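You operate a simulated robot arm through the tools that you are given. There is no shell and no other tool. Be economical: measure what you need, move in short steps, check, and stop when the job is done.

Carry out the task below with a simulated two-armed robot. There is one attempt and no reset: what you move stays moved.

TASK
Put the bay card labelled "hold" from the wooden table plate on the job board. Put the filler from the bare end on the boarded lift there. Pick up the poems lot with one hand, pass it to the other hand and put it on the fold shelf. Stack the blue band cassette from the carton bench on top of the green band cassette. Take the jog block and leave it on the wrap spot. Pull the filler drawer open. Any order will do. Set down upright: jog block.

The check looks at the end state, three seconds after you hand in, the way a careful person would. Anything else that was tipped, shoved, dropped, spilled or broken makes it a failure. Flat cloth is picked up by pressing the open fingertips on it (5 to 10 N) and closing them slowly along it; thin cloth reads only 2 to 8 mm in the jaws.

THE ROBOT
Two 7-joint arms with two-finger parallel grippers on one trunk, on a base that drives. Base frame: it is fixed to the floor where the robot stands at the start and does not move with it; the origin is under the middle of the robot, x ahead of it, y to its left, z up; the surface under the hand at the start is at about z = 0.85. Units: m, degrees, N and s.
The left shoulder is at the start at [0.07, 0.133, 1.151], the right one opposite. With the tool pointing down near the work surface each hand reaches from about 0.18 to 0.64 m from the robot's upright axis, wherever it stands, measured 20 degrees to its own side. Places, roughly: band cassette [0.5, -2.25, 1]; bay card [0.5, 0, 1]; boarded lift [0.5, -1, 0.75]; filler [0.5, -1.5, 0.75]; filler drawer [0.4, -3.8, 0.7]; fold shelf [-2.7, -5.4, 0.3]; job board [0.5, -0.25, 0.75]; jog block (9x4x6 cm) [-1.1, -3.6, 0.9]; poems lot [0.5, -1.75, 1]; wrap spot [0.5, -6.3, 0.8]. Payload 1.57 kg a hand.
The TCP of each hand is the grasp point between the finger pads, 0.03 m short of the fingertips. In the tool frame z runs along the fingers and y along their closing line. The gripper opens to 0.08 m. The fingers are 0.017 m wide and 0.012 m thick; the gripper's body (0.04 by 0.082 m) begins 0.08 m behind the TCP.
Orientation is that of the tool frame in the base frame, as a unit quaternion [w, x, y, z]. With the fingers straight down and closing along the base's y, the tool's x points along the base's -x, its y along +y and its z along -z.

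THE INTERFACE
- The arms move only by the tool move_arm. It takes "left_steps", "right_steps" or both (then of equal length, played together; a hand with none holds still); each is a list of rows, each an object of numbers (a shift or turn left out is 0, a gripper value left out holds the last): "x", "y", "z": the shift along the base's x, y, z in m; "wx", "wy", "wz": the turn, a rotation vector about the base's x, y, z in degrees. In form: [{"x": .., "y": .., "z": .., "wx": .., "wy": .., "wz": ..}, ...]. A call has 1 to 10 rows; each row is the pose to reach, as a shift and turn from the pose commanded when the call began. "left_jaw" and "right_jaw" are, for a hand that has rows, the gripper command, from -1 (fully open) to 1 (shut), values between in proportion, set as the call begins (left out, the last holds). A row lasts 0.2 s, in which the tool goes at most 0.05 m and 8.6 degrees; a call with a longer step from one row to the next is refused whole, and so is a gripper value outside its range. A pose out of reach is approached as far as the arm can. The call stops where the force on the tool passes 40 N (or 10 N more than at its start, if that is more) or the arm is blocked; 0.2 s more then pass. Each finger travels about 0.153 m/s and halts on what it meets, pressing with about 24 N; the grip force reading is that of the motor and also rises with nothing between the fingers. The clock runs only during rows and for 0.2 s after the last one: add rows that repeat a pose to give the fingers time. The reply holds the time, the measured pose of the TCP, the force on the tool along the base axes, the opening and the grip force, in the units named above and with some noise, with the torque about the TCP (base axes, N m) and any sound that the robot's microphone picked up.
- Cameras (640 x 400 px; columns grow to the right, rows downward): "scene" is now at [0.1256, -0.0343, 1.3648]; the picture's right is [-0.40, -0.92, 0.00], its down [-0.65, 0.29, -0.70] and it looks along [0.64, -0.28, -0.71] (base axes); focal length 278 px, centre (320, 200). "left" rides on the left gripper at [0.072, 0.007, -0.122] in its tool frame; the picture's right is [-0.09, 1.00, 0.00], its down [-0.84, -0.08, -0.54] and it looks along [-0.54, -0.05, 0.84] (tool axes); focal length 238 px, centre (320, 200). "right" rides on the right gripper at [0.072, -0.007, -0.122] in its tool frame; the picture's right is [0.09, 1.00, 0.00], its down [-0.84, 0.08, -0.54] and it looks along [-0.54, 0.05, 0.84] (tool axes); focal length 238 px, centre (320, 200). There is no depth. A picture from a camera that has moved, and an enlarged one, comes with that camera's place and axes in the base frame and with its lens.
- get_image(camera): a new picture of that camera. The clock stands still meanwhile.
- move_column(by): slides the trunk up (or, below 0, down) by that many m; the arms and the scene camera ride with it, the base frame stays. It gives what a move gives, with no picture.
- drive_base(legs): drives the robot by 1 to 6 legs, each [ahead, left, turn to the left] in m, m and degrees, along the robot's own axes; the way and the turn of a leg run together, so that a leg with both is an arc; at most 1.5 m and 180 degrees a leg. The arms and the cameras ride along, it lands a little off, and it stops where it bumps. It gives what a move gives.
- head_to(pan, tilt): turns the head with the scene camera to pan (to the left, within 86 degrees either way) and tilt (down, from -29 to 69), counted from straight ahead of the robot. It gives what a move gives.
- zoom(camera, box): a new picture of the part [left, top, right, bottom] of that camera's present view, enlarged. The clock stands still meanwhile.
- job_done(): hands the job in; it is judged then, once.

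Work in short steps. Places have to be worked out from the pictures, the camera data and where the tool is seen: move nearer, look again, correct. Check each grasp and each placing, and mend what went wrong. You have 186 turns and 166 pictures in all, those below and enlarged ones among them. Open the grippers and draw the arms clear of the work before you hand the job in, unless the task says otherwise; then end with one line.

The tools are called as name(argument=value, ...) on one line, values as JSON. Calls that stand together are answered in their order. move_arm: Moves the arms, as the interface text tells. Its arguments: {"type":"object","properties":{"left_steps":{"type":"array","items":{"type":"object","properties":{"x":{"type":"number"},"y":{"type":"number"},"z":{"type":"number"},"wx":{"type":"number"},"wy":{"type":"number"},"wz":{"type":"number"}}}},"left_jaw":{"type":"number"},"right_steps":{"type":"array","items":{"type":"object","properties":{"x":{"type":"number"},"y":{"type":"number"},"z":{"type":"number"},"wx":{"type":"number"},"wy":{"type":"number"},"wz":{"type":"number"}}}},"right_jaw":{"type":"number"}},"required":[]} The other tools are called the same way: move_column (by) slides the trunk up or down; drive_base (legs) drives the base; head_to (pan, tilt) turns the head that bears the scene camera; get_image (camera) takes a picture; zoom (camera, box) takes an enlarged picture of a part of a camera's view; job_done () hands the job in.

At the start:

```text
t: 0.0
left_ee_pos: [0.4407, 0.0872, 1.0807]
left_tool_rot: [0.0, -0.001, 1.0, 0.0]
left_wrist_force: [0.4, 0.2, -0.8]
left_moment: [0.01, 0.05, -0.01]
left_grip_width: 0.0801
left_finger_force: 0.1
right_ee_pos: [0.4339, -0.3357, 1.0938]
right_tool_rot: [0.0, 0.001, 1.0, 0.0]
right_wrist_force: [-0.2, 0.4, 0.7]
right_moment: [-0.02, -0.01, 0.02]
right_grip_width: 0.0802
right_finger_force: 0.0
trunk travel left (down, up): [-0.725, 0.215]
robot x, y, heading: [-0.0008, 0.0007, -0.0]
head pan, tilt: [-23.7, 45.3]
```

scene: 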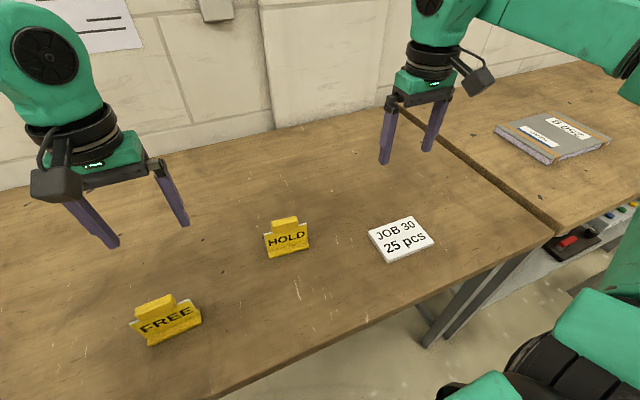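
right: 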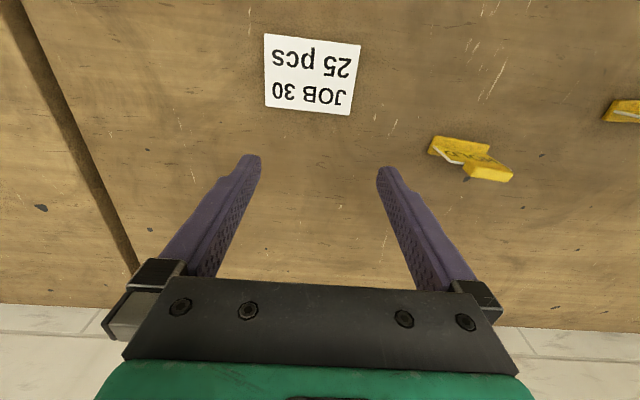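
left: 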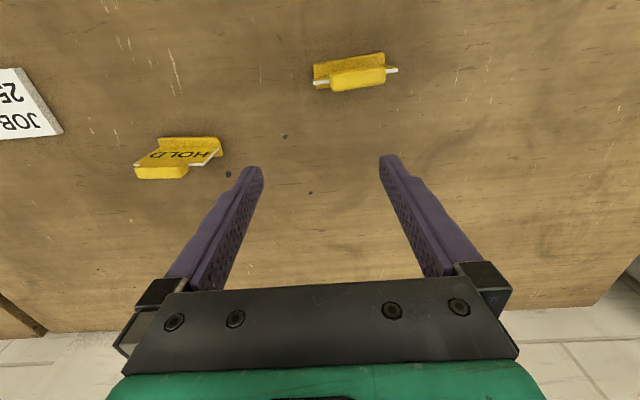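

I start with a closer look at the two cards and the white job board.

zoom(camera="scene", box=[220, 180, 460, 330])

zoom(camera="left", box=[80, 80, 320, 230])

```text
2.67 times, centred on (340, 255) of scene
camera zoom: at [0.1256, -0.0343, 1.3648], right [-0.4, -0.92, 0.0], down [-0.65, 0.29, -0.7], along [0.64, -0.28, -0.71], focal length 740 px, centre (267, 53)
```

zoom: 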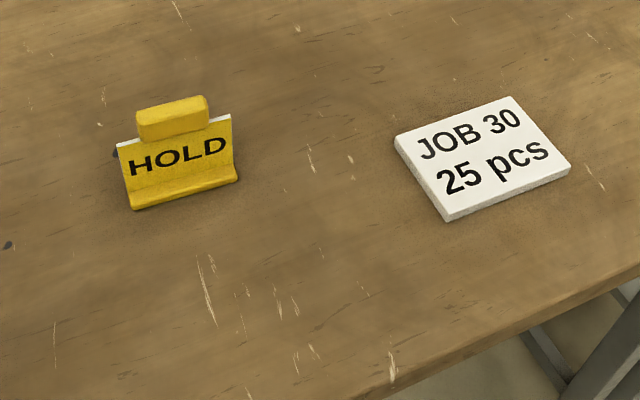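

```text
2.67 times, centred on (200, 155) of left
camera zoom: at [0.37, 0.0942, 1.2021], right [0.09, 1.0, 0.0], down [0.84, -0.08, 0.54], along [0.54, -0.05, -0.84], focal length 636 px, centre (640, 320)
```

zoom: 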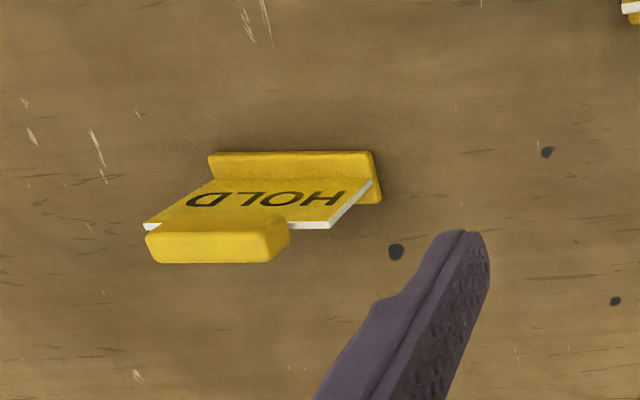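

The HOLD card stands at about (0.475, -0.108), knob near z≈0.93, plate along y; the board is centred at about (0.398, -0.352). I turn the right hand 90° so it closes along x, moving over toward the card.

move_arm(right_steps=[{"wz": 8.5, "y": 0.01}, {"wz": 17, "y": 0.03}, {"wz": 25.5, "y": 0.05}, {"wz": 34, "y": 0.07}, {"wz": 42.5, "y": 0.09}, {"wz": 51, "y": 0.11}, {"wz": 59.5, "y": 0.13, "x": 0.01}, {"wz": 68, "y": 0.15, "x": 0.02}, {"wz": 76.5, "y": 0.17, "x": 0.03}, {"wz": 85, "y": 0.18, "x": 0.04}])

get_image(camera="right")

get_image(camera="scene")

```text
t: 2.2
left_ee_pos: [0.4405, 0.0881, 1.0807]
left_tool_rot: [0.0, -0.001, 1.0, 0.0]
left_wrist_force: [0.6, 0.2, -0.2]
left_moment: [-0.01, 0.02, -0.01]
left_grip_width: 0.0801
left_finger_force: 0.0
right_ee_pos: [0.2506, -0.028, 1.0687]
right_tool_rot: [0.006, -0.651, 0.759, -0.005]
right_wrist_force: [0.0, -0.3, -1.1]
right_moment: [0.02, -0.01, -0.01]
right_grip_width: 0.08
right_finger_force: 0.1
right hand out of reach, approached as far as the arm can: row 1, 2, 3, 4, 5, 6, 7, 8, 9, 10
trunk travel left (down, up): [-0.725, 0.215]
robot x, y, heading: [0.002, -0.0006, -0.1]
head pan, tilt: [-23.7, 45.3]
```

```text
160 pictures are left
camera right: at [0.245, -0.0993, 1.1923], right [-1.0, 0.06, -0.02], down [0.04, 0.84, 0.54], along [0.05, 0.54, -0.84], focal length 238 px, centre (320, 200)
```

right: 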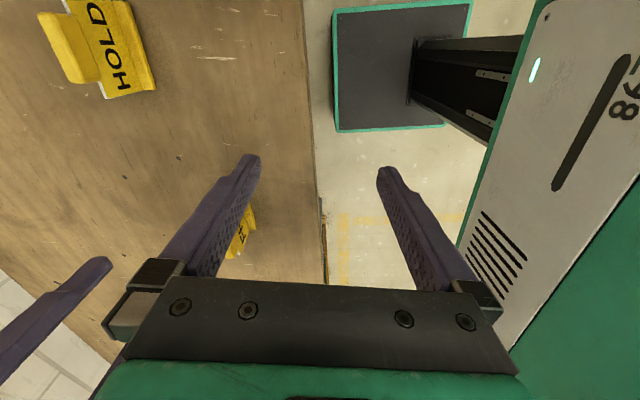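

```text
159 pictures are left
camera scene: at [0.1253, -0.0337, 1.3648], right [-0.4, -0.92, 0.0], down [-0.65, 0.29, -0.7], along [0.64, -0.28, -0.71], focal length 278 px, centre (320, 200)
```

scene: 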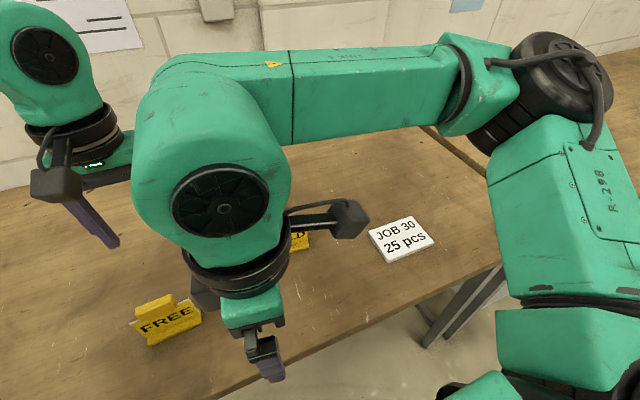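

The right wrist does not like that turn direction (out of reach). I undo it back to the start and will turn the other way.

move_arm(right_steps=[{"wz": -8.5, "y": -0.01, "x": -0.01}, {"wz": -17, "y": -0.03, "x": -0.02}, {"wz": -25.5, "y": -0.05, "x": -0.03}, {"wz": -34, "y": -0.07, "x": -0.04}, {"wz": -42.5, "y": -0.09, "x": -0.04}, {"wz": -51, "y": -0.11, "x": -0.04}, {"wz": -59.5, "y": -0.13, "x": -0.04}, {"wz": -68, "y": -0.15, "x": -0.04}, {"wz": -76.5, "y": -0.17, "x": -0.04}, {"wz": -85, "y": -0.18, "x": -0.04}])

```text
t: 4.4
left_ee_pos: [0.4411, 0.0866, 1.0807]
left_tool_rot: [0.0, -0.001, 1.0, 0.0]
left_wrist_force: [-0.6, -0.4, 0.7]
left_moment: [0.01, 0.0, -0.03]
left_grip_width: 0.0799
left_finger_force: 0.0
right_ee_pos: [0.2123, -0.2096, 1.0656]
right_tool_rot: [0.001, 0.034, 0.999, -0.009]
right_wrist_force: [0.5, -0.1, 0.3]
right_moment: [0.0, 0.04, 0.02]
right_grip_width: 0.0798
right_finger_force: 0.0
trunk travel left (down, up): [-0.725, 0.215]
robot x, y, heading: [-0.0004, 0.0016, 0.1]
head pan, tilt: [-23.7, 45.3]
```

The command is now counted from the reached pose (0.212, -0.21). I turn by -85° while going to about (0.474, -0.15).

move_arm(right_steps=[{"wz": -8.5, "x": 0.03}, {"wz": -17, "x": 0.06}, {"wz": -25.5, "x": 0.09}, {"wz": -34, "x": 0.12}, {"wz": -42.5, "x": 0.15}, {"wz": -51, "x": 0.18, "y": 0.01}, {"wz": -59.5, "x": 0.21, "y": 0.02}, {"wz": -68, "y": 0.03, "x": 0.23}, {"wz": -76.5, "y": 0.04, "x": 0.25}, {"wz": -85, "y": 0.05, "x": 0.262}])

get_image(camera="right")

```text
t: 6.6
left_ee_pos: [0.4422, 0.0877, 1.0788]
left_tool_rot: [-0.001, -0.001, 1.0, 0.0]
left_wrist_force: [-0.9, 0.6, 0.1]
left_moment: [-0.04, -0.02, -0.02]
left_grip_width: 0.0802
left_finger_force: 0.1
right_ee_pos: [0.4766, -0.1582, 1.065]
right_tool_rot: [-0.006, 0.701, 0.713, -0.007]
right_wrist_force: [0.0, -0.9, 0.0]
right_moment: [0.0, 0.03, 0.02]
right_grip_width: 0.0798
right_finger_force: 0.0
trunk travel left (down, up): [-0.725, 0.215]
robot x, y, heading: [-0.002, 0.0015, 0.1]
head pan, tilt: [-23.7, 45.3]
```

```text
158 pictures are left
camera right: at [0.4704, -0.0852, 1.1876], right [0.99, 0.11, -0.02], down [0.1, -0.83, 0.54], along [0.04, -0.54, -0.84], focal length 238 px, centre (320, 200)
```

right: 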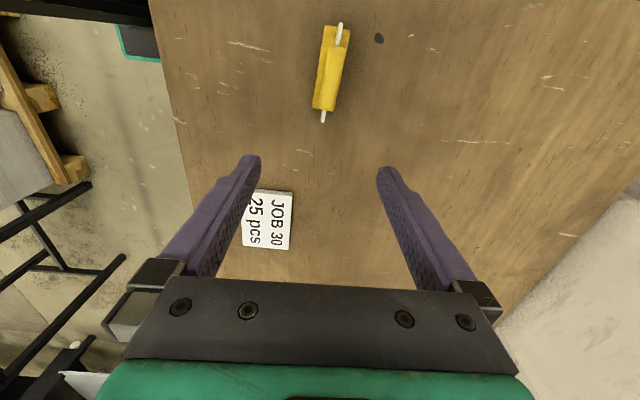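

The card runs about 6° off the y axis with its knob around (0.478, -0.102, 0.935). I align above it and look again before going down.

move_arm(right_steps=[{"y": 0.03, "wz": -4}, {"y": 0.056, "x": 0.002, "wz": -7}, {"y": 0.056, "x": 0.002, "wz": -7, "z": -0.04}, {"y": 0.056, "x": 0.002, "wz": -7, "z": -0.06}])

get_image(camera="right")

zoom(camera="scene", box=[200, 150, 420, 290])

```text
t: 7.6
left_ee_pos: [0.4417, 0.0878, 1.0795]
left_tool_rot: [0.0, -0.001, 1.0, 0.0]
left_wrist_force: [0.5, 0.0, -0.3]
left_moment: [-0.02, 0.03, 0.0]
left_grip_width: 0.0801
left_finger_force: 0.0
right_ee_pos: [0.4738, -0.1055, 1.0057]
right_tool_rot: [-0.006, 0.743, 0.669, -0.005]
right_wrist_force: [0.5, -0.5, -0.2]
right_moment: [-0.01, 0.02, 0.02]
right_grip_width: 0.08
right_finger_force: 0.0
right hand out of reach, approached as far as the arm can: row 2, 3, 4
trunk travel left (down, up): [-0.725, 0.215]
robot x, y, heading: [0.001, 0.0033, -0.2]
head pan, tilt: [-23.7, 45.3]
```

```text
157 pictures are left
camera right: at [0.4764, -0.0331, 1.1286], right [1.0, -0.01, -0.02], down [0.0, -0.84, 0.54], along [-0.02, -0.54, -0.84], focal length 238 px, centre (320, 200)
```

right: 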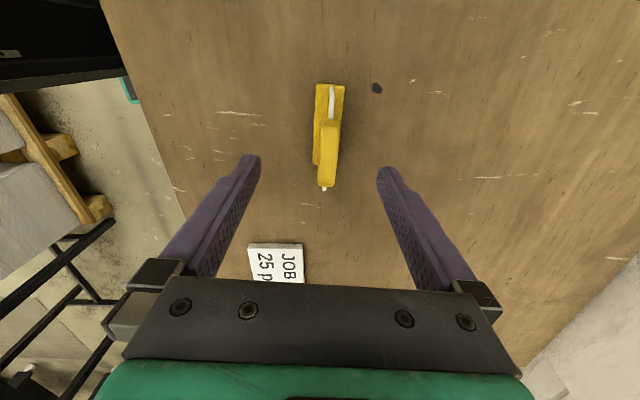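

```text
2.86 times, centred on (310, 220) of scene
camera zoom: at [0.1263, -0.034, 1.3647], right [-0.4, -0.92, 0.0], down [-0.65, 0.29, -0.7], along [0.64, -0.28, -0.71], focal length 793 px, centre (349, 143)
```

zoom: 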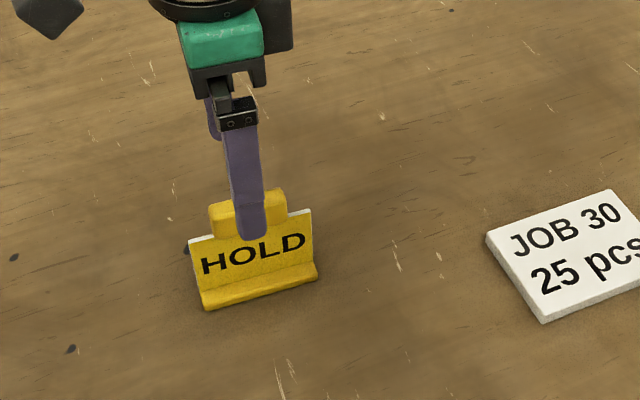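

Nicely over the knob (knob ≈ (0.479, -0.106)). I go down to z≈0.937.

move_arm(right_steps=[{"z": -0.03, "x": 0.004}, {"z": -0.055, "x": 0.004}, {"z": -0.07, "x": 0.004}])

get_image(camera="right")

zoom(camera="scene", box=[200, 150, 420, 290])

```text
t: 8.4
left_ee_pos: [0.4409, 0.0875, 1.0795]
left_tool_rot: [-0.001, -0.002, 1.0, 0.0]
left_wrist_force: [-0.4, -0.6, -0.2]
left_moment: [-0.02, 0.06, -0.04]
left_grip_width: 0.0801
left_finger_force: 0.0
right_ee_pos: [0.4675, -0.1171, 0.9387]
right_tool_rot: [-0.006, 0.743, 0.669, -0.005]
right_wrist_force: [-0.3, -0.6, 0.4]
right_moment: [0.01, 0.0, -0.02]
right_grip_width: 0.0803
right_finger_force: 0.1
right hand out of reach, approached as far as the arm can: row 1, 2, 3
trunk travel left (down, up): [-0.725, 0.215]
robot x, y, heading: [0.0029, -0.0031, -0.0]
head pan, tilt: [-23.7, 45.3]
```

```text
155 pictures are left
camera right: at [0.4703, -0.0435, 1.0626], right [1.0, -0.01, -0.02], down [0.0, -0.84, 0.54], along [-0.02, -0.54, -0.84], focal length 238 px, centre (320, 200)
```

right: 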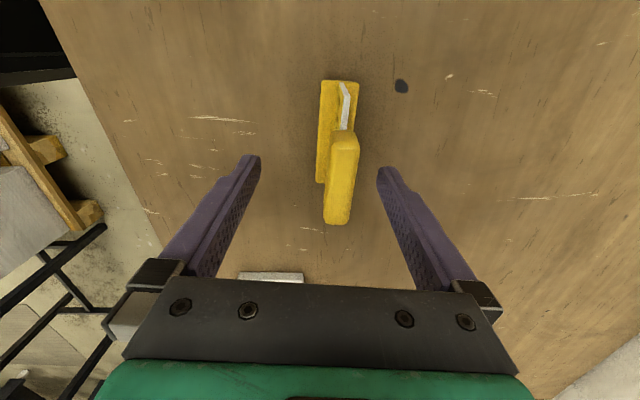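

```text
2.86 times, centred on (310, 220) of scene
camera zoom: at [0.1255, -0.0343, 1.3648], right [-0.4, -0.92, 0.0], down [-0.65, 0.29, -0.7], along [0.64, -0.28, -0.71], focal length 793 px, centre (349, 143)
```

zoom: 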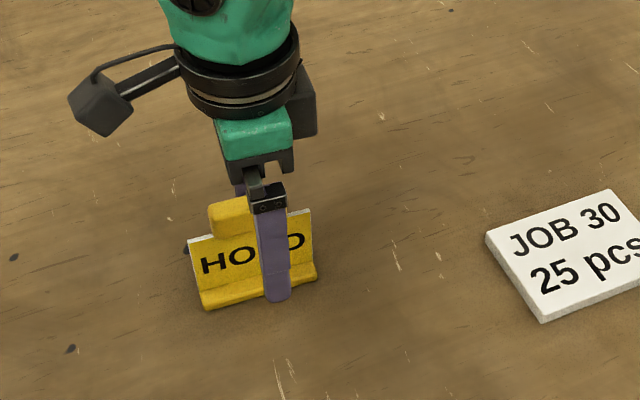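

The hand fell 1.3 cm short of the knob at the reach limit. I raise, and shift the base 0.12 m to the left for better reach.

move_arm(right_steps=[{"z": 0.05}, {"z": 0.09}, {"z": 0.11}])

drive_base(legs=[[0, 0.12, 0]])

```text
t: 9.2
left_ee_pos: [0.4413, 0.0861, 1.0806]
left_tool_rot: [-0.001, 0.0, 1.0, -0.001]
left_wrist_force: [-0.5, 0.3, -0.6]
left_moment: [-0.01, -0.01, -0.06]
left_grip_width: 0.0801
left_finger_force: 0.1
right_ee_pos: [0.4679, -0.1141, 1.0501]
right_tool_rot: [-0.006, 0.743, 0.67, -0.006]
right_wrist_force: [0.1, 0.2, -0.1]
right_moment: [0.01, -0.01, 0.03]
right_grip_width: 0.0801
right_finger_force: 0.1
trunk travel left (down, up): [-0.725, 0.215]
robot x, y, heading: [-0.0023, -0.0033, 0.2]
head pan, tilt: [-23.7, 45.3]
```

```text
t: 10.4
left_ee_pos: [0.4406, 0.2048, 1.0791]
left_tool_rot: [0.0, -0.001, 1.0, 0.001]
left_wrist_force: [-0.1, -0.1, 0.0]
left_moment: [0.01, 0.0, 0.0]
left_grip_width: 0.0803
left_finger_force: 0.1
right_ee_pos: [0.4656, 0.0035, 1.0495]
right_tool_rot: [-0.007, 0.742, 0.67, -0.006]
right_wrist_force: [-0.6, 0.1, 0.2]
right_moment: [0.03, -0.01, -0.04]
right_grip_width: 0.0803
right_finger_force: 0.2
trunk travel left (down, up): [-0.725, 0.215]
robot x, y, heading: [-0.0008, 0.1185, 0.3]
head pan, tilt: [-23.7, 45.3]
```

I go to (0.480, -0.110) at height 1.0 and then down to 0.935.

move_arm(right_steps=[{"y": -0.045, "x": 0.005}, {"y": -0.09, "x": 0.01}, {"y": -0.1135, "x": 0.0145, "z": -0.02}, {"y": -0.1135, "x": 0.0145, "z": -0.06}, {"y": -0.1135, "x": 0.0145, "z": -0.095}, {"y": -0.1135, "x": 0.0145, "z": -0.115}])

get_image(camera="right")

```text
t: 11.8
left_ee_pos: [0.4416, 0.2074, 1.0805]
left_tool_rot: [0.0, -0.002, 1.0, 0.0]
left_wrist_force: [-0.4, -0.9, 0.5]
left_moment: [0.01, 0.02, 0.02]
left_grip_width: 0.08
left_finger_force: 0.0
right_ee_pos: [0.4803, -0.1085, 0.9357]
right_tool_rot: [-0.007, 0.742, 0.67, -0.006]
right_wrist_force: [-0.5, 0.7, 0.3]
right_moment: [0.02, -0.02, -0.04]
right_grip_width: 0.0796
right_finger_force: 0.1
trunk travel left (down, up): [-0.725, 0.215]
robot x, y, heading: [-0.0032, 0.1166, 0.2]
head pan, tilt: [-23.7, 45.3]
```

```text
153 pictures are left
camera right: at [0.4836, -0.0353, 1.0592], right [1.0, -0.01, -0.02], down [0.0, -0.84, 0.54], along [-0.02, -0.54, -0.84], focal length 238 px, centre (320, 200)
```

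right: 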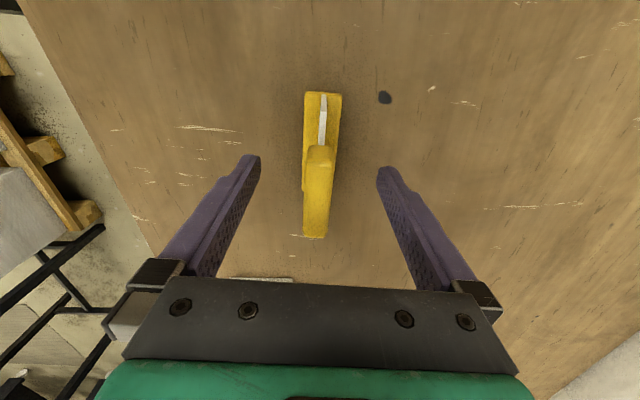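

The knob is centred between the fingers. I close.

move_arm(right_jaw=1, right_steps=[{}, {}, {}, {}])

move_arm(right_steps=[{"z": 0.03}, {"z": 0.07}])

get_image(camera="right")

get_image(camera="scene")

```text
t: 12.8
left_ee_pos: [0.441, 0.2071, 1.0792]
left_tool_rot: [0.0, -0.001, 1.0, 0.0]
left_wrist_force: [0.1, -1.0, 0.1]
left_moment: [0.01, 0.01, 0.01]
left_grip_width: 0.0799
left_finger_force: 0.1
right_ee_pos: [0.4805, -0.1086, 0.9366]
right_tool_rot: [-0.005, 0.743, 0.669, -0.006]
right_wrist_force: [-0.6, 0.7, 0.5]
right_moment: [-0.01, 0.0, 0.02]
right_grip_width: 0.0155
right_finger_force: 24.4
trunk travel left (down, up): [-0.725, 0.215]
robot x, y, heading: [-0.0011, 0.1182, 0.1]
head pan, tilt: [-23.7, 45.3]
```

```text
t: 13.4
left_ee_pos: [0.441, 0.2078, 1.0812]
left_tool_rot: [0.0, -0.003, 1.0, 0.0]
left_wrist_force: [-0.1, 1.2, -0.4]
left_moment: [0.0, 0.01, -0.01]
left_grip_width: 0.08
left_finger_force: 0.0
right_ee_pos: [0.4812, -0.1069, 1.0073]
right_tool_rot: [-0.006, 0.742, 0.67, -0.006]
right_wrist_force: [0.5, -0.3, -0.6]
right_moment: [0.02, -0.02, 0.01]
right_grip_width: 0.0155
right_finger_force: 23.6
trunk travel left (down, up): [-0.725, 0.215]
robot x, y, heading: [-0.0011, 0.1181, 0.0]
head pan, tilt: [-23.7, 45.3]
```

```text
152 pictures are left
camera right: at [0.4833, -0.0342, 1.1308], right [1.0, -0.01, -0.02], down [0.0, -0.84, 0.54], along [-0.02, -0.54, -0.84], focal length 238 px, centre (320, 200)
```

right: 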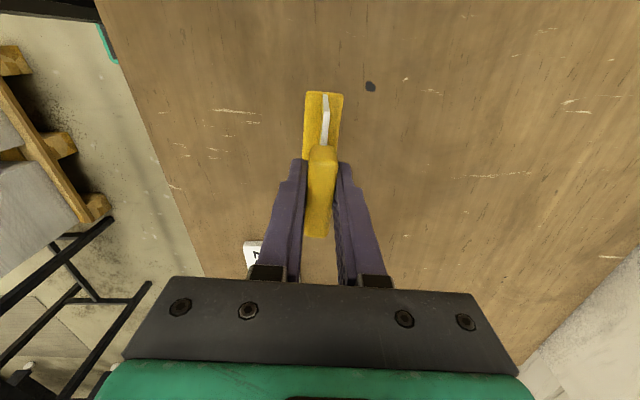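

```text
151 pictures are left
camera scene: at [0.1245, 0.086, 1.3649], right [-0.4, -0.92, 0.0], down [-0.65, 0.28, -0.7], along [0.64, -0.28, -0.71], focal length 278 px, centre (320, 200)
```

scene: 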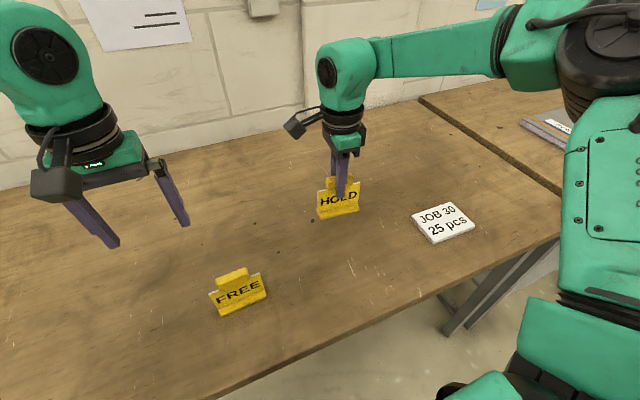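

Card lifted. I carry it over the board (0.398, -0.352), turning it square to the board.

move_arm(right_steps=[{"x": -0.014, "y": -0.041, "wz": 1}, {"x": -0.028, "y": -0.082, "wz": 2}, {"x": -0.042, "y": -0.123, "wz": 3}, {"x": -0.056, "y": -0.164, "wz": 4}, {"x": -0.07, "y": -0.205, "wz": 5}, {"x": -0.083, "y": -0.245, "wz": 6}])

get_image(camera="right")

get_image(camera="scene")

```text
t: 14.8
left_ee_pos: [0.4407, 0.2061, 1.0795]
left_tool_rot: [0.0, -0.002, 1.0, 0.001]
left_wrist_force: [-0.1, 0.4, -0.2]
left_moment: [0.01, -0.01, -0.03]
left_grip_width: 0.0801
left_finger_force: 0.0
right_ee_pos: [0.399, -0.3563, 1.0051]
right_tool_rot: [-0.007, 0.705, 0.709, -0.006]
right_wrist_force: [1.1, 0.7, -0.6]
right_moment: [0.01, -0.01, -0.04]
right_grip_width: 0.0156
right_finger_force: 23.9
trunk travel left (down, up): [-0.725, 0.215]
robot x, y, heading: [0.0016, 0.1223, -0.1]
head pan, tilt: [-23.7, 45.3]
```

```text
150 pictures are left
camera right: at [0.3938, -0.2826, 1.128], right [1.0, 0.1, -0.02], down [0.09, -0.84, 0.54], along [0.04, -0.54, -0.84], focal length 238 px, centre (320, 200)
```

right: 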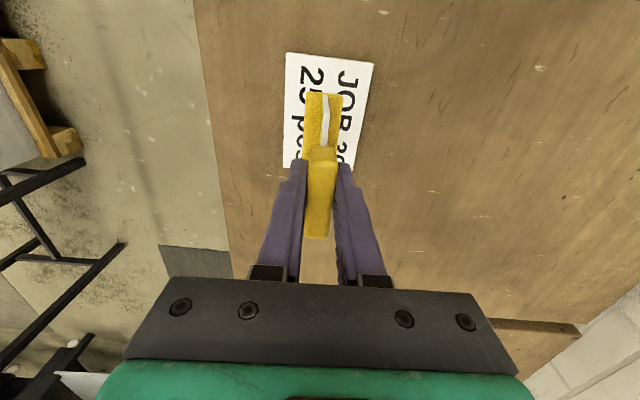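

```text
149 pictures are left
camera scene: at [0.1251, 0.0838, 1.3648], right [-0.4, -0.92, 0.0], down [-0.65, 0.29, -0.7], along [0.64, -0.28, -0.71], focal length 278 px, centre (320, 200)
```

scene: 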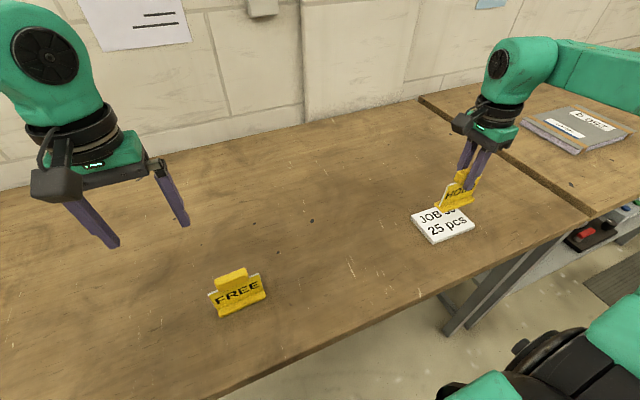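

The board checks out under the card (edge at y≈-0.29). I lower with a small y correction to just above, then gently to contact.

move_arm(right_steps=[{"y": 0.004, "z": -0.03}, {"y": 0.004, "z": -0.045}, {"y": 0.004, "z": -0.052}, {"y": 0.004, "z": -0.056}, {"y": 0.004, "z": -0.058}])

get_image(camera="right")

zoom(camera="scene", box=[380, 130, 560, 250])

```text
t: 16.0
left_ee_pos: [0.44, 0.2084, 1.0814]
left_tool_rot: [0.0, -0.002, 1.0, 0.0]
left_wrist_force: [-0.1, -0.4, 0.5]
left_moment: [0.01, 0.02, -0.02]
left_grip_width: 0.0799
left_finger_force: 0.0
right_ee_pos: [0.3983, -0.3488, 0.9496]
right_tool_rot: [-0.003, 0.706, 0.708, -0.006]
right_wrist_force: [-0.2, -3.1, 14.0]
right_moment: [0.08, -0.14, 0.0]
right_grip_width: 0.0152
right_finger_force: 24.1
trunk travel left (down, up): [-0.725, 0.215]
robot x, y, heading: [0.0009, 0.1191, 0.0]
head pan, tilt: [-23.7, 45.3]
```

```text
148 pictures are left
camera right: at [0.3919, -0.2757, 1.0727], right [1.0, 0.09, -0.01], down [0.09, -0.83, 0.54], along [0.04, -0.54, -0.84], focal length 238 px, centre (320, 200)
```

right: 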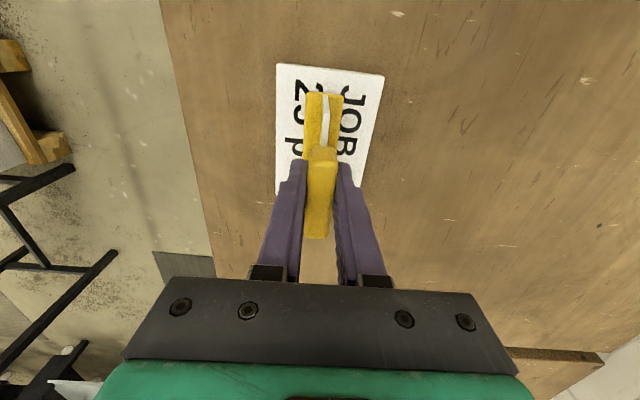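

```text
3.33 times, centred on (470, 190) of scene
camera zoom: at [0.1233, 0.0869, 1.3653], right [-0.4, -0.92, 0.0], down [-0.65, 0.28, -0.7], along [0.65, -0.28, -0.71], focal length 925 px, centre (-180, 233)
```

zoom: 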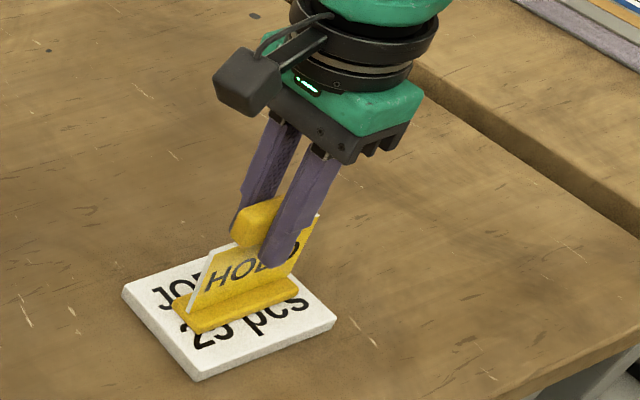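

In contact (14 N), upright and well on the board. I release and rise.

move_arm(right_jaw=0, right_steps=[{"z": 0.002}, {"z": 0.002}, {"z": 0.002}])

move_arm(right_jaw=-1, right_steps=[{"z": 0.04}, {"z": 0.08}, {"z": 0.12}, {"z": 0.16}])

zoom(camera="scene", box=[340, 60, 640, 250])

```text
t: 16.8
left_ee_pos: [0.4406, 0.207, 1.08]
left_tool_rot: [0.001, -0.002, 1.0, 0.0]
left_wrist_force: [0.0, 0.2, 1.2]
left_moment: [0.02, 0.01, 0.02]
left_grip_width: 0.0797
left_finger_force: 0.0
right_ee_pos: [0.3983, -0.3492, 0.9488]
right_tool_rot: [-0.005, 0.706, 0.708, -0.006]
right_wrist_force: [-0.4, -0.2, -0.8]
right_moment: [0.03, 0.04, 0.0]
right_grip_width: 0.0403
right_finger_force: 0.1
trunk travel left (down, up): [-0.725, 0.215]
robot x, y, heading: [0.0002, 0.1237, 0.0]
head pan, tilt: [-23.7, 45.3]
```

```text
t: 17.8
left_ee_pos: [0.4387, 0.2085, 1.0797]
left_tool_rot: [0.0, -0.002, 1.0, -0.002]
left_wrist_force: [0.3, -0.2, -0.5]
left_moment: [-0.05, 0.01, 0.03]
left_grip_width: 0.0801
left_finger_force: 0.1
right_ee_pos: [0.3963, -0.3473, 1.1083]
right_tool_rot: [-0.006, 0.706, 0.708, -0.007]
right_wrist_force: [-1.0, 0.3, -0.1]
right_moment: [-0.04, 0.04, 0.0]
right_grip_width: 0.0801
right_finger_force: 0.1
trunk travel left (down, up): [-0.725, 0.215]
robot x, y, heading: [-0.0026, 0.1188, -0.0]
head pan, tilt: [-23.7, 45.3]
```

```text
2.11 times, centred on (490, 155) of scene
camera zoom: at [0.125, 0.0866, 1.3648], right [-0.4, -0.92, 0.0], down [-0.65, 0.28, -0.7], along [0.64, -0.28, -0.71], focal length 584 px, centre (-38, 295)
```

zoom: 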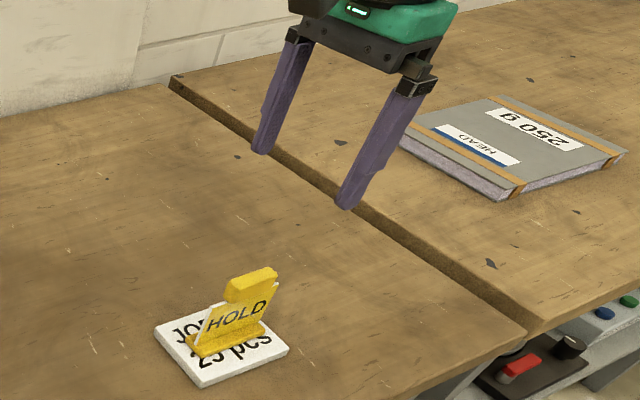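

HOLD card stands on the board. I drive right along the bench about 1.1 m and look.

drive_base(legs=[[0, -0.6, 0], [0, -0.5, 0]])

head_to(pan=-20, tilt=40)

get_image(camera="scene")

```text
t: 23.9
left_ee_pos: [0.4347, -0.9155, 1.0807]
left_tool_rot: [-0.001, 0.005, 1.0, 0.0]
left_wrist_force: [-0.4, -0.3, -0.2]
left_moment: [0.02, -0.01, 0.01]
left_grip_width: 0.08
left_finger_force: 0.0
right_ee_pos: [0.3837, -1.47, 1.1077]
right_tool_rot: [-0.006, 0.71, 0.704, -0.007]
right_wrist_force: [0.2, -0.3, -0.5]
right_moment: [0.02, -0.01, -0.03]
right_grip_width: 0.0804
right_finger_force: 0.1
trunk travel left (down, up): [-0.725, 0.215]
robot x, y, heading: [-0.0052, -0.9992, -0.5]
head pan, tilt: [-23.7, 45.3]
```

```text
t: 24.5
left_ee_pos: [0.4336, -0.916, 1.0794]
left_tool_rot: [0.0, 0.005, 1.0, 0.0]
left_wrist_force: [0.6, -0.3, 0.4]
left_moment: [-0.02, -0.04, 0.03]
left_grip_width: 0.0798
left_finger_force: 0.1
right_ee_pos: [0.3838, -1.4715, 1.1075]
right_tool_rot: [-0.005, 0.711, 0.703, -0.006]
right_wrist_force: [-0.3, -0.5, -0.6]
right_moment: [-0.01, -0.03, 0.0]
right_grip_width: 0.0799
right_finger_force: 0.0
trunk travel left (down, up): [-0.725, 0.215]
robot x, y, heading: [-0.0077, -0.999, -0.8]
head pan, tilt: [-20.0, 40.0]
```

```text
145 pictures are left
camera scene: at [0.1236, -1.0308, 1.3725], right [-0.35, -0.94, 0.0], down [-0.6, 0.23, -0.77], along [0.72, -0.27, -0.64], focal length 278 px, centre (320, 200)
```

scene: 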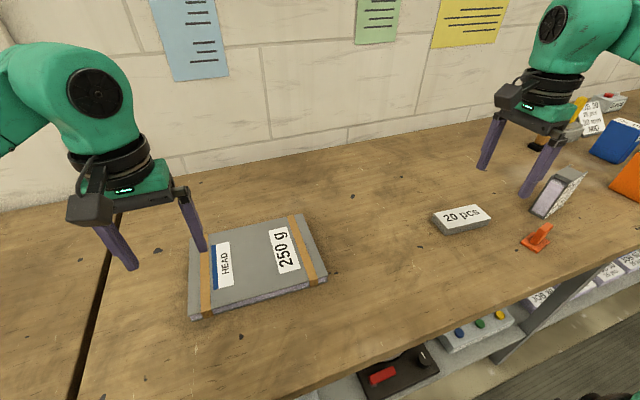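

The 250 g strapped stack looks like the boarded lift, and the grey "20 pcs" piece may be the filler. I look closer at the right part.

zoom(camera="scene", box=[400, 80, 640, 310])

head_to(pan=-60, tilt=35)

get_image(camera="scene")

```text
1.74 times, centred on (520, 195) of scene
camera zoom: at [0.1236, -1.0308, 1.3725], right [-0.35, -0.94, 0.0], down [-0.6, 0.23, -0.77], along [0.72, -0.27, -0.64], focal length 483 px, centre (-28, 209)
```

zoom: 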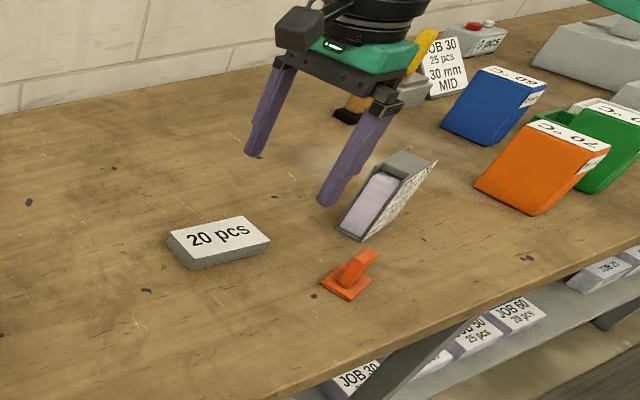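

```text
t: 25.6
left_ee_pos: [0.4355, -0.9162, 1.0791]
left_tool_rot: [0.0, 0.004, 1.0, -0.001]
left_wrist_force: [0.8, 0.2, -0.4]
left_moment: [-0.01, 0.0, 0.01]
left_grip_width: 0.08
left_finger_force: 0.1
right_ee_pos: [0.3835, -1.4706, 1.1081]
right_tool_rot: [-0.005, 0.711, 0.703, -0.007]
right_wrist_force: [1.3, -0.4, 0.3]
right_moment: [-0.01, -0.01, -0.02]
right_grip_width: 0.0799
right_finger_force: 0.0
trunk travel left (down, up): [-0.725, 0.215]
robot x, y, heading: [-0.0078, -0.9985, -0.7]
head pan, tilt: [-60.0, 35.0]
```

```text
143 pictures are left
camera scene: at [0.0874, -1.0773, 1.3801], right [-0.87, -0.49, 0.0], down [-0.28, 0.5, -0.82], along [0.4, -0.71, -0.57], focal length 278 px, centre (320, 200)
```

scene: 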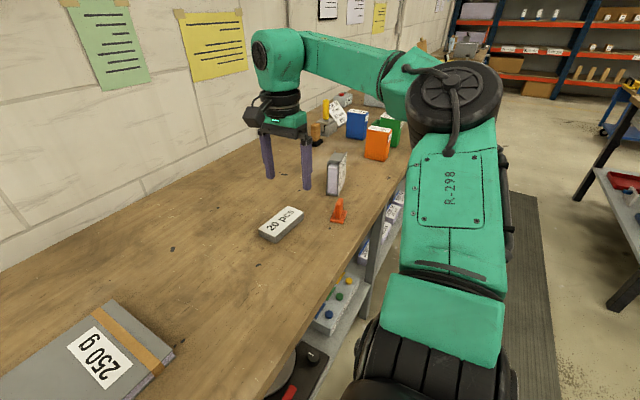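

The "20 pcs" block lies at about (0.489, -1.566), matching the filler; the standing bundle at y≈-1.8 is likely the poems lot. I bring the right hand in by 0.2 m, then drive right 0.3 m so it ends above the filler.

move_arm(right_steps=[{"y": 0.05, "x": 0.02}, {"y": 0.1, "x": 0.04}, {"y": 0.15, "x": 0.06}, {"y": 0.2, "x": 0.08}])

drive_base(legs=[[0, -0.3, 0.8]])

head_to(pan=-28, tilt=45)

get_image(camera="right")

get_image(camera="scene")

```text
refused: row 1 steps farther than a row can; nothing moved
```

```text
t: 27.6
left_ee_pos: [0.4325, -1.2121, 1.0804]
left_tool_rot: [0.0, -0.002, 1.0, -0.001]
left_wrist_force: [0.5, -0.1, 0.0]
left_moment: [0.0, 0.01, 0.03]
left_grip_width: 0.0801
left_finger_force: 0.1
right_ee_pos: [0.3883, -1.7683, 1.1077]
right_tool_rot: [-0.005, 0.707, 0.707, -0.006]
right_wrist_force: [0.0, -0.3, 1.0]
right_moment: [-0.02, 0.02, -0.02]
right_grip_width: 0.0801
right_finger_force: 0.1
trunk travel left (down, up): [-0.725, 0.215]
robot x, y, heading: [-0.0085, -1.3036, 0.1]
head pan, tilt: [-60.0, 35.0]
```

```text
t: 28.6
left_ee_pos: [0.4324, -1.2141, 1.0795]
left_tool_rot: [-0.001, -0.003, 1.0, 0.0]
left_wrist_force: [0.0, 0.1, -0.3]
left_moment: [0.02, -0.01, 0.03]
left_grip_width: 0.0801
left_finger_force: 0.1
right_ee_pos: [0.3885, -1.7695, 1.1082]
right_tool_rot: [-0.005, 0.706, 0.708, -0.007]
right_wrist_force: [0.1, -0.2, 0.0]
right_moment: [0.01, 0.0, -0.01]
right_grip_width: 0.0802
right_finger_force: 0.1
trunk travel left (down, up): [-0.725, 0.215]
robot x, y, heading: [-0.0098, -1.3025, 0.3]
head pan, tilt: [-28.0, 45.0]
```

```text
142 pictures are left
camera right: at [0.3838, -1.6967, 1.2308], right [1.0, 0.09, -0.02], down [0.09, -0.84, 0.54], along [0.04, -0.54, -0.84], focal length 238 px, centre (320, 200)
```

right: 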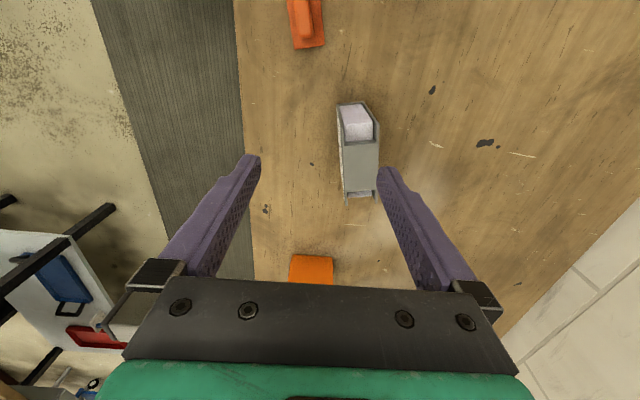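

```text
141 pictures are left
camera scene: at [0.1143, -1.3415, 1.3653], right [-0.47, -0.88, 0.0], down [-0.62, 0.33, -0.71], along [0.62, -0.33, -0.71], focal length 278 px, centre (320, 200)
```

scene: 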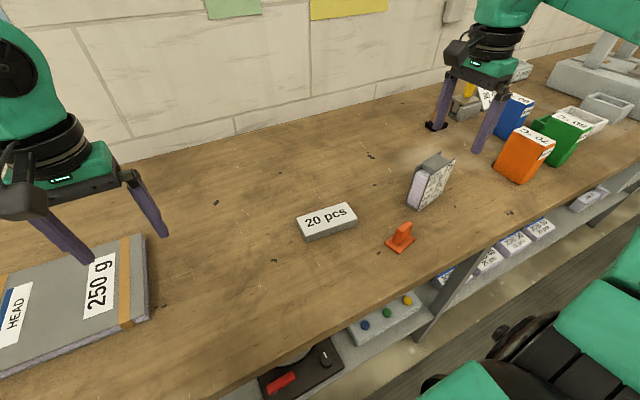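

The drive was clear. I zoom in on the three small things.

zoom(camera="scene", box=[280, 130, 480, 260])

zoom(camera="scene", box=[0, 200, 200, 330])

```text
3.08 times, centred on (380, 195) of scene
camera zoom: at [0.1143, -1.3415, 1.3653], right [-0.47, -0.88, 0.0], down [-0.62, 0.33, -0.71], along [0.62, -0.33, -0.71], focal length 854 px, centre (135, 215)
```

zoom: 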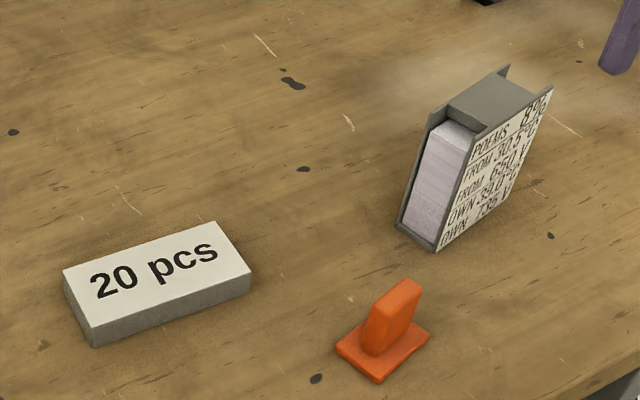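

```text
3.08 times, centred on (100, 265) of scene
camera zoom: at [0.1143, -1.3415, 1.3653], right [-0.47, -0.88, 0.0], down [-0.62, 0.33, -0.71], along [0.62, -0.33, -0.71], focal length 854 px, centre (997, 0)
```

zoom: 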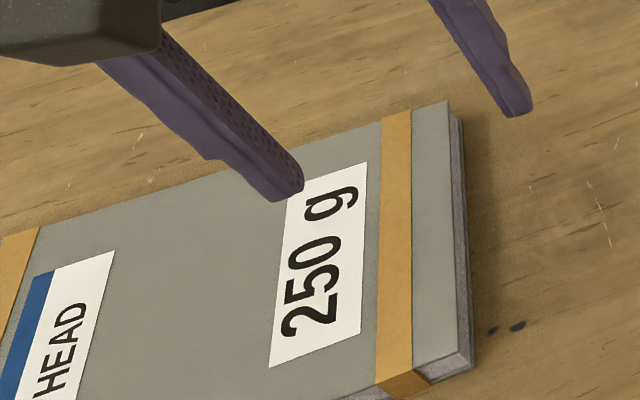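

Filler's centre comes out near (0.483, -1.557), about 12.8 × 5.7 cm, long side along y with -4.5° yaw. I move the right hand above it.

move_arm(right_steps=[{"y": 0.042, "x": 0.018}, {"y": 0.085, "x": 0.036, "wz": -2}, {"y": 0.128, "x": 0.056, "wz": -4.5}, {"y": 0.17, "x": 0.076, "wz": -4.5}, {"y": 0.2125, "x": 0.0945, "wz": -4.5}, {"y": 0.2125, "x": 0.0945, "wz": -4.5, "z": -0.04}, {"y": 0.2125, "x": 0.0945, "wz": -4.5, "z": -0.08}, {"y": 0.2125, "x": 0.0945, "wz": -4.5, "z": -0.12}])

get_image(camera="right")

```text
t: 30.4
left_ee_pos: [0.4324, -1.2147, 1.0797]
left_tool_rot: [-0.001, -0.001, 1.0, 0.0]
left_wrist_force: [0.2, -0.6, 0.6]
left_moment: [-0.02, -0.01, 0.03]
left_grip_width: 0.0798
left_finger_force: 0.0
right_ee_pos: [0.4833, -1.5567, 0.988]
right_tool_rot: [-0.006, 0.733, 0.68, -0.006]
right_wrist_force: [-0.7, 0.0, -0.7]
right_moment: [-0.02, 0.01, 0.03]
right_grip_width: 0.08
right_finger_force: 0.1
trunk travel left (down, up): [-0.725, 0.215]
robot x, y, heading: [-0.009, -1.3039, -0.0]
head pan, tilt: [-28.0, 45.0]
```

```text
138 pictures are left
camera right: at [0.4843, -1.4828, 1.1115], right [1.0, 0.02, -0.02], down [0.02, -0.84, 0.54], along [-0.01, -0.54, -0.84], focal length 238 px, centre (320, 200)
```

right: 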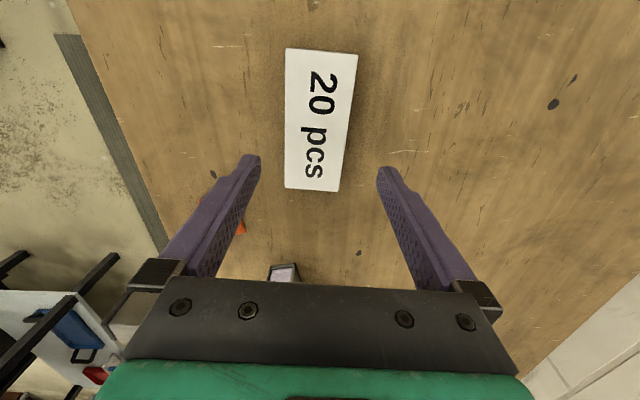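

Refined centre (0.477, -1.552). I descend around it to TCP z≈0.888 with fingertips just above the table.

move_arm(right_steps=[{"x": -0.006, "y": 0.004, "z": -0.03}, {"x": -0.006, "y": 0.004, "z": -0.06}, {"x": -0.006, "y": 0.004, "z": -0.085}, {"x": -0.006, "y": 0.004, "z": -0.1}])

get_image(camera="right")

zoom(camera="scene", box=[240, 120, 440, 250])

```text
t: 31.4
left_ee_pos: [0.4291, -1.2136, 1.0808]
left_tool_rot: [0.001, -0.001, 1.0, 0.0]
left_wrist_force: [-0.5, 0.0, 0.5]
left_moment: [0.01, -0.02, 0.01]
left_grip_width: 0.08
left_finger_force: 0.1
right_ee_pos: [0.4771, -1.5524, 0.8905]
right_tool_rot: [-0.003, 0.735, 0.678, -0.002]
right_wrist_force: [3.0, -3.0, 12.0]
right_moment: [-0.11, -0.7, -0.1]
right_grip_width: 0.0803
right_finger_force: 0.1
trunk travel left (down, up): [-0.725, 0.215]
robot x, y, heading: [-0.0092, -1.3008, 0.2]
head pan, tilt: [-28.0, 45.0]
```

```text
137 pictures are left
camera right: at [0.4767, -1.4793, 1.0138], right [1.0, 0.01, -0.01], down [0.02, -0.84, 0.54], along [0.0, -0.54, -0.84], focal length 238 px, centre (320, 200)
```

right: 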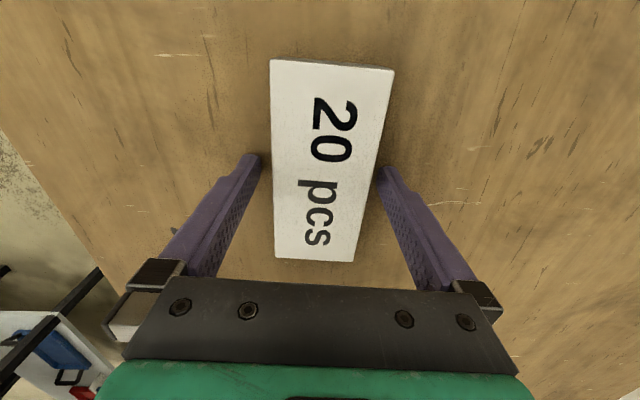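

```text
3.08 times, centred on (340, 185) of scene
camera zoom: at [0.1107, -1.3412, 1.366], right [-0.47, -0.88, 0.0], down [-0.62, 0.33, -0.71], along [0.63, -0.33, -0.71], focal length 854 px, centre (258, 246)
```

zoom: 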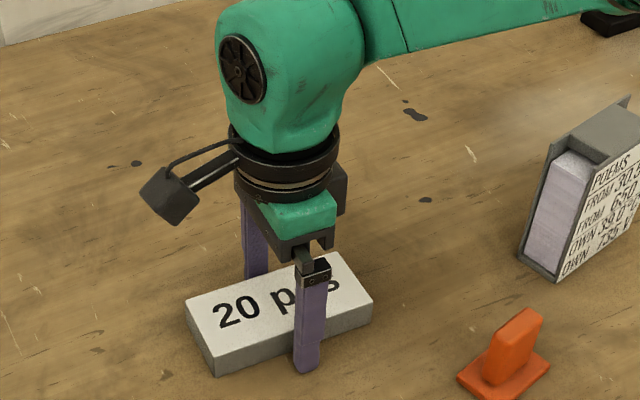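

There is a slight 12 N touch under the far finger. I rise 3 mm, shift 3 mm to the far side, then close.

move_arm(right_steps=[{"z": 0.004}, {"z": 0.004, "x": 0.003}])

move_arm(right_jaw=1, right_steps=[{}, {}, {}])

move_arm(right_steps=[{"z": 0.03}, {"z": 0.06}])

get_image(camera="right")

get_image(camera="scene")

```text
t: 32.0
left_ee_pos: [0.4312, -1.2138, 1.0803]
left_tool_rot: [0.0, -0.002, 1.0, 0.0]
left_wrist_force: [-0.1, 0.1, -0.6]
left_moment: [0.01, -0.02, -0.05]
left_grip_width: 0.0801
left_finger_force: 0.0
right_ee_pos: [0.4796, -1.5525, 0.8905]
right_tool_rot: [-0.006, 0.734, 0.68, -0.007]
right_wrist_force: [-1.7, -0.7, 2.6]
right_moment: [0.02, -0.09, 0.0]
right_grip_width: 0.0791
right_finger_force: 0.0
trunk travel left (down, up): [-0.725, 0.215]
robot x, y, heading: [-0.0105, -1.3046, -0.0]
head pan, tilt: [-28.0, 45.0]
```

```text
t: 32.8
left_ee_pos: [0.4327, -1.2146, 1.0802]
left_tool_rot: [0.0, -0.001, 1.0, 0.0]
left_wrist_force: [0.0, 0.0, -0.2]
left_moment: [0.03, 0.05, -0.03]
left_grip_width: 0.0799
left_finger_force: 0.1
right_ee_pos: [0.4803, -1.5531, 0.8927]
right_tool_rot: [-0.006, 0.734, 0.679, -0.007]
right_wrist_force: [-0.1, 0.5, 0.8]
right_moment: [-0.04, 0.02, -0.03]
right_grip_width: 0.0591
right_finger_force: 24.2
trunk travel left (down, up): [-0.725, 0.215]
robot x, y, heading: [-0.008, -1.3, -0.0]
head pan, tilt: [-28.0, 45.0]
```

```text
t: 33.4
left_ee_pos: [0.4325, -1.2144, 1.0803]
left_tool_rot: [0.001, -0.002, 1.0, 0.001]
left_wrist_force: [-0.7, -0.3, -0.3]
left_moment: [-0.01, -0.05, 0.02]
left_grip_width: 0.0799
left_finger_force: 0.0
right_ee_pos: [0.4793, -1.5509, 0.9533]
right_tool_rot: [-0.006, 0.733, 0.68, -0.006]
right_wrist_force: [0.2, -0.2, 0.8]
right_moment: [-0.03, -0.02, 0.01]
right_grip_width: 0.0001
right_finger_force: 21.2
trunk travel left (down, up): [-0.725, 0.215]
robot x, y, heading: [-0.0089, -1.3049, 0.2]
head pan, tilt: [-28.0, 45.0]
```

```text
135 pictures are left
camera right: at [0.4802, -1.4789, 1.0756], right [1.0, 0.02, -0.02], down [0.02, -0.84, 0.54], along [-0.01, -0.54, -0.84], focal length 238 px, centre (320, 200)
```

right: 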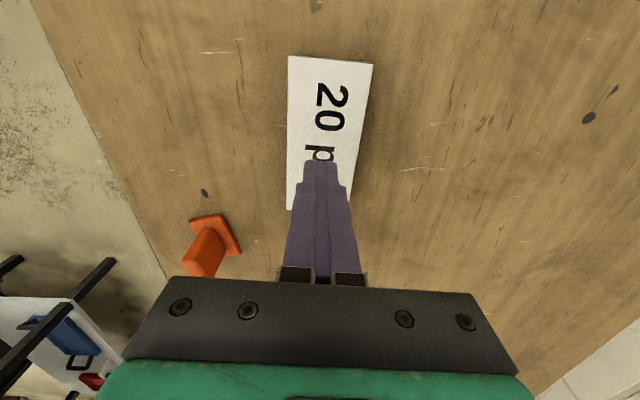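

```text
134 pictures are left
camera scene: at [0.1135, -1.3413, 1.3653], right [-0.47, -0.88, 0.0], down [-0.62, 0.33, -0.71], along [0.63, -0.33, -0.71], focal length 278 px, centre (320, 200)
```

scene: 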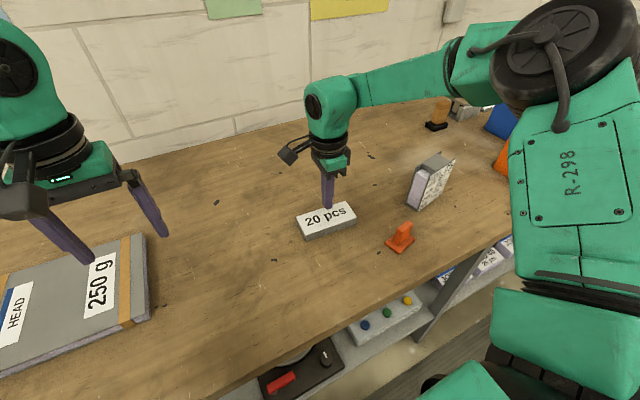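

The grip slipped (fingers fully shut), the block seems to be still in place. I need its true height, so I zoom in.

zoom(camera="scene", box=[280, 180, 380, 250])

get_image(camera="left")

```text
5.71 times, centred on (330, 215) of scene
camera zoom: at [0.1135, -1.3413, 1.3653], right [-0.47, -0.88, 0.0], down [-0.62, 0.33, -0.71], along [0.63, -0.33, -0.71], focal length 1586 px, centre (263, 114)
```

zoom: 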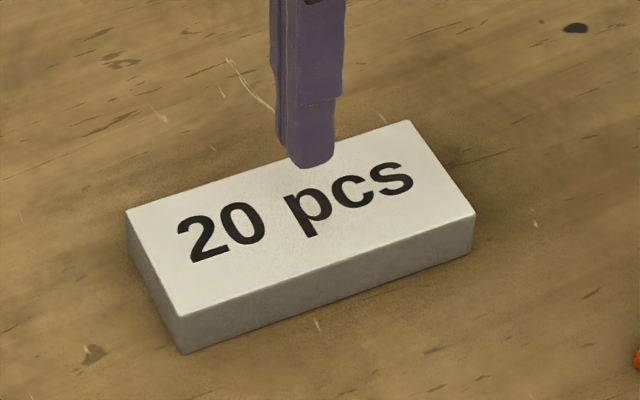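

```text
132 pictures are left
camera left: at [0.3602, -1.2069, 1.2024], right [0.09, 1.0, 0.0], down [0.84, -0.07, 0.54], along [0.54, -0.05, -0.84], focal length 238 px, centre (320, 200)
```

left: 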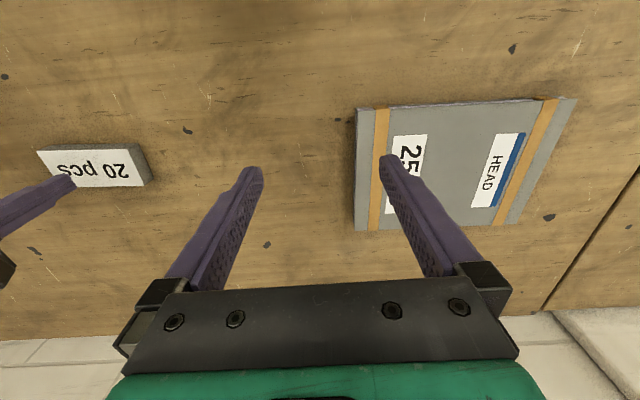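

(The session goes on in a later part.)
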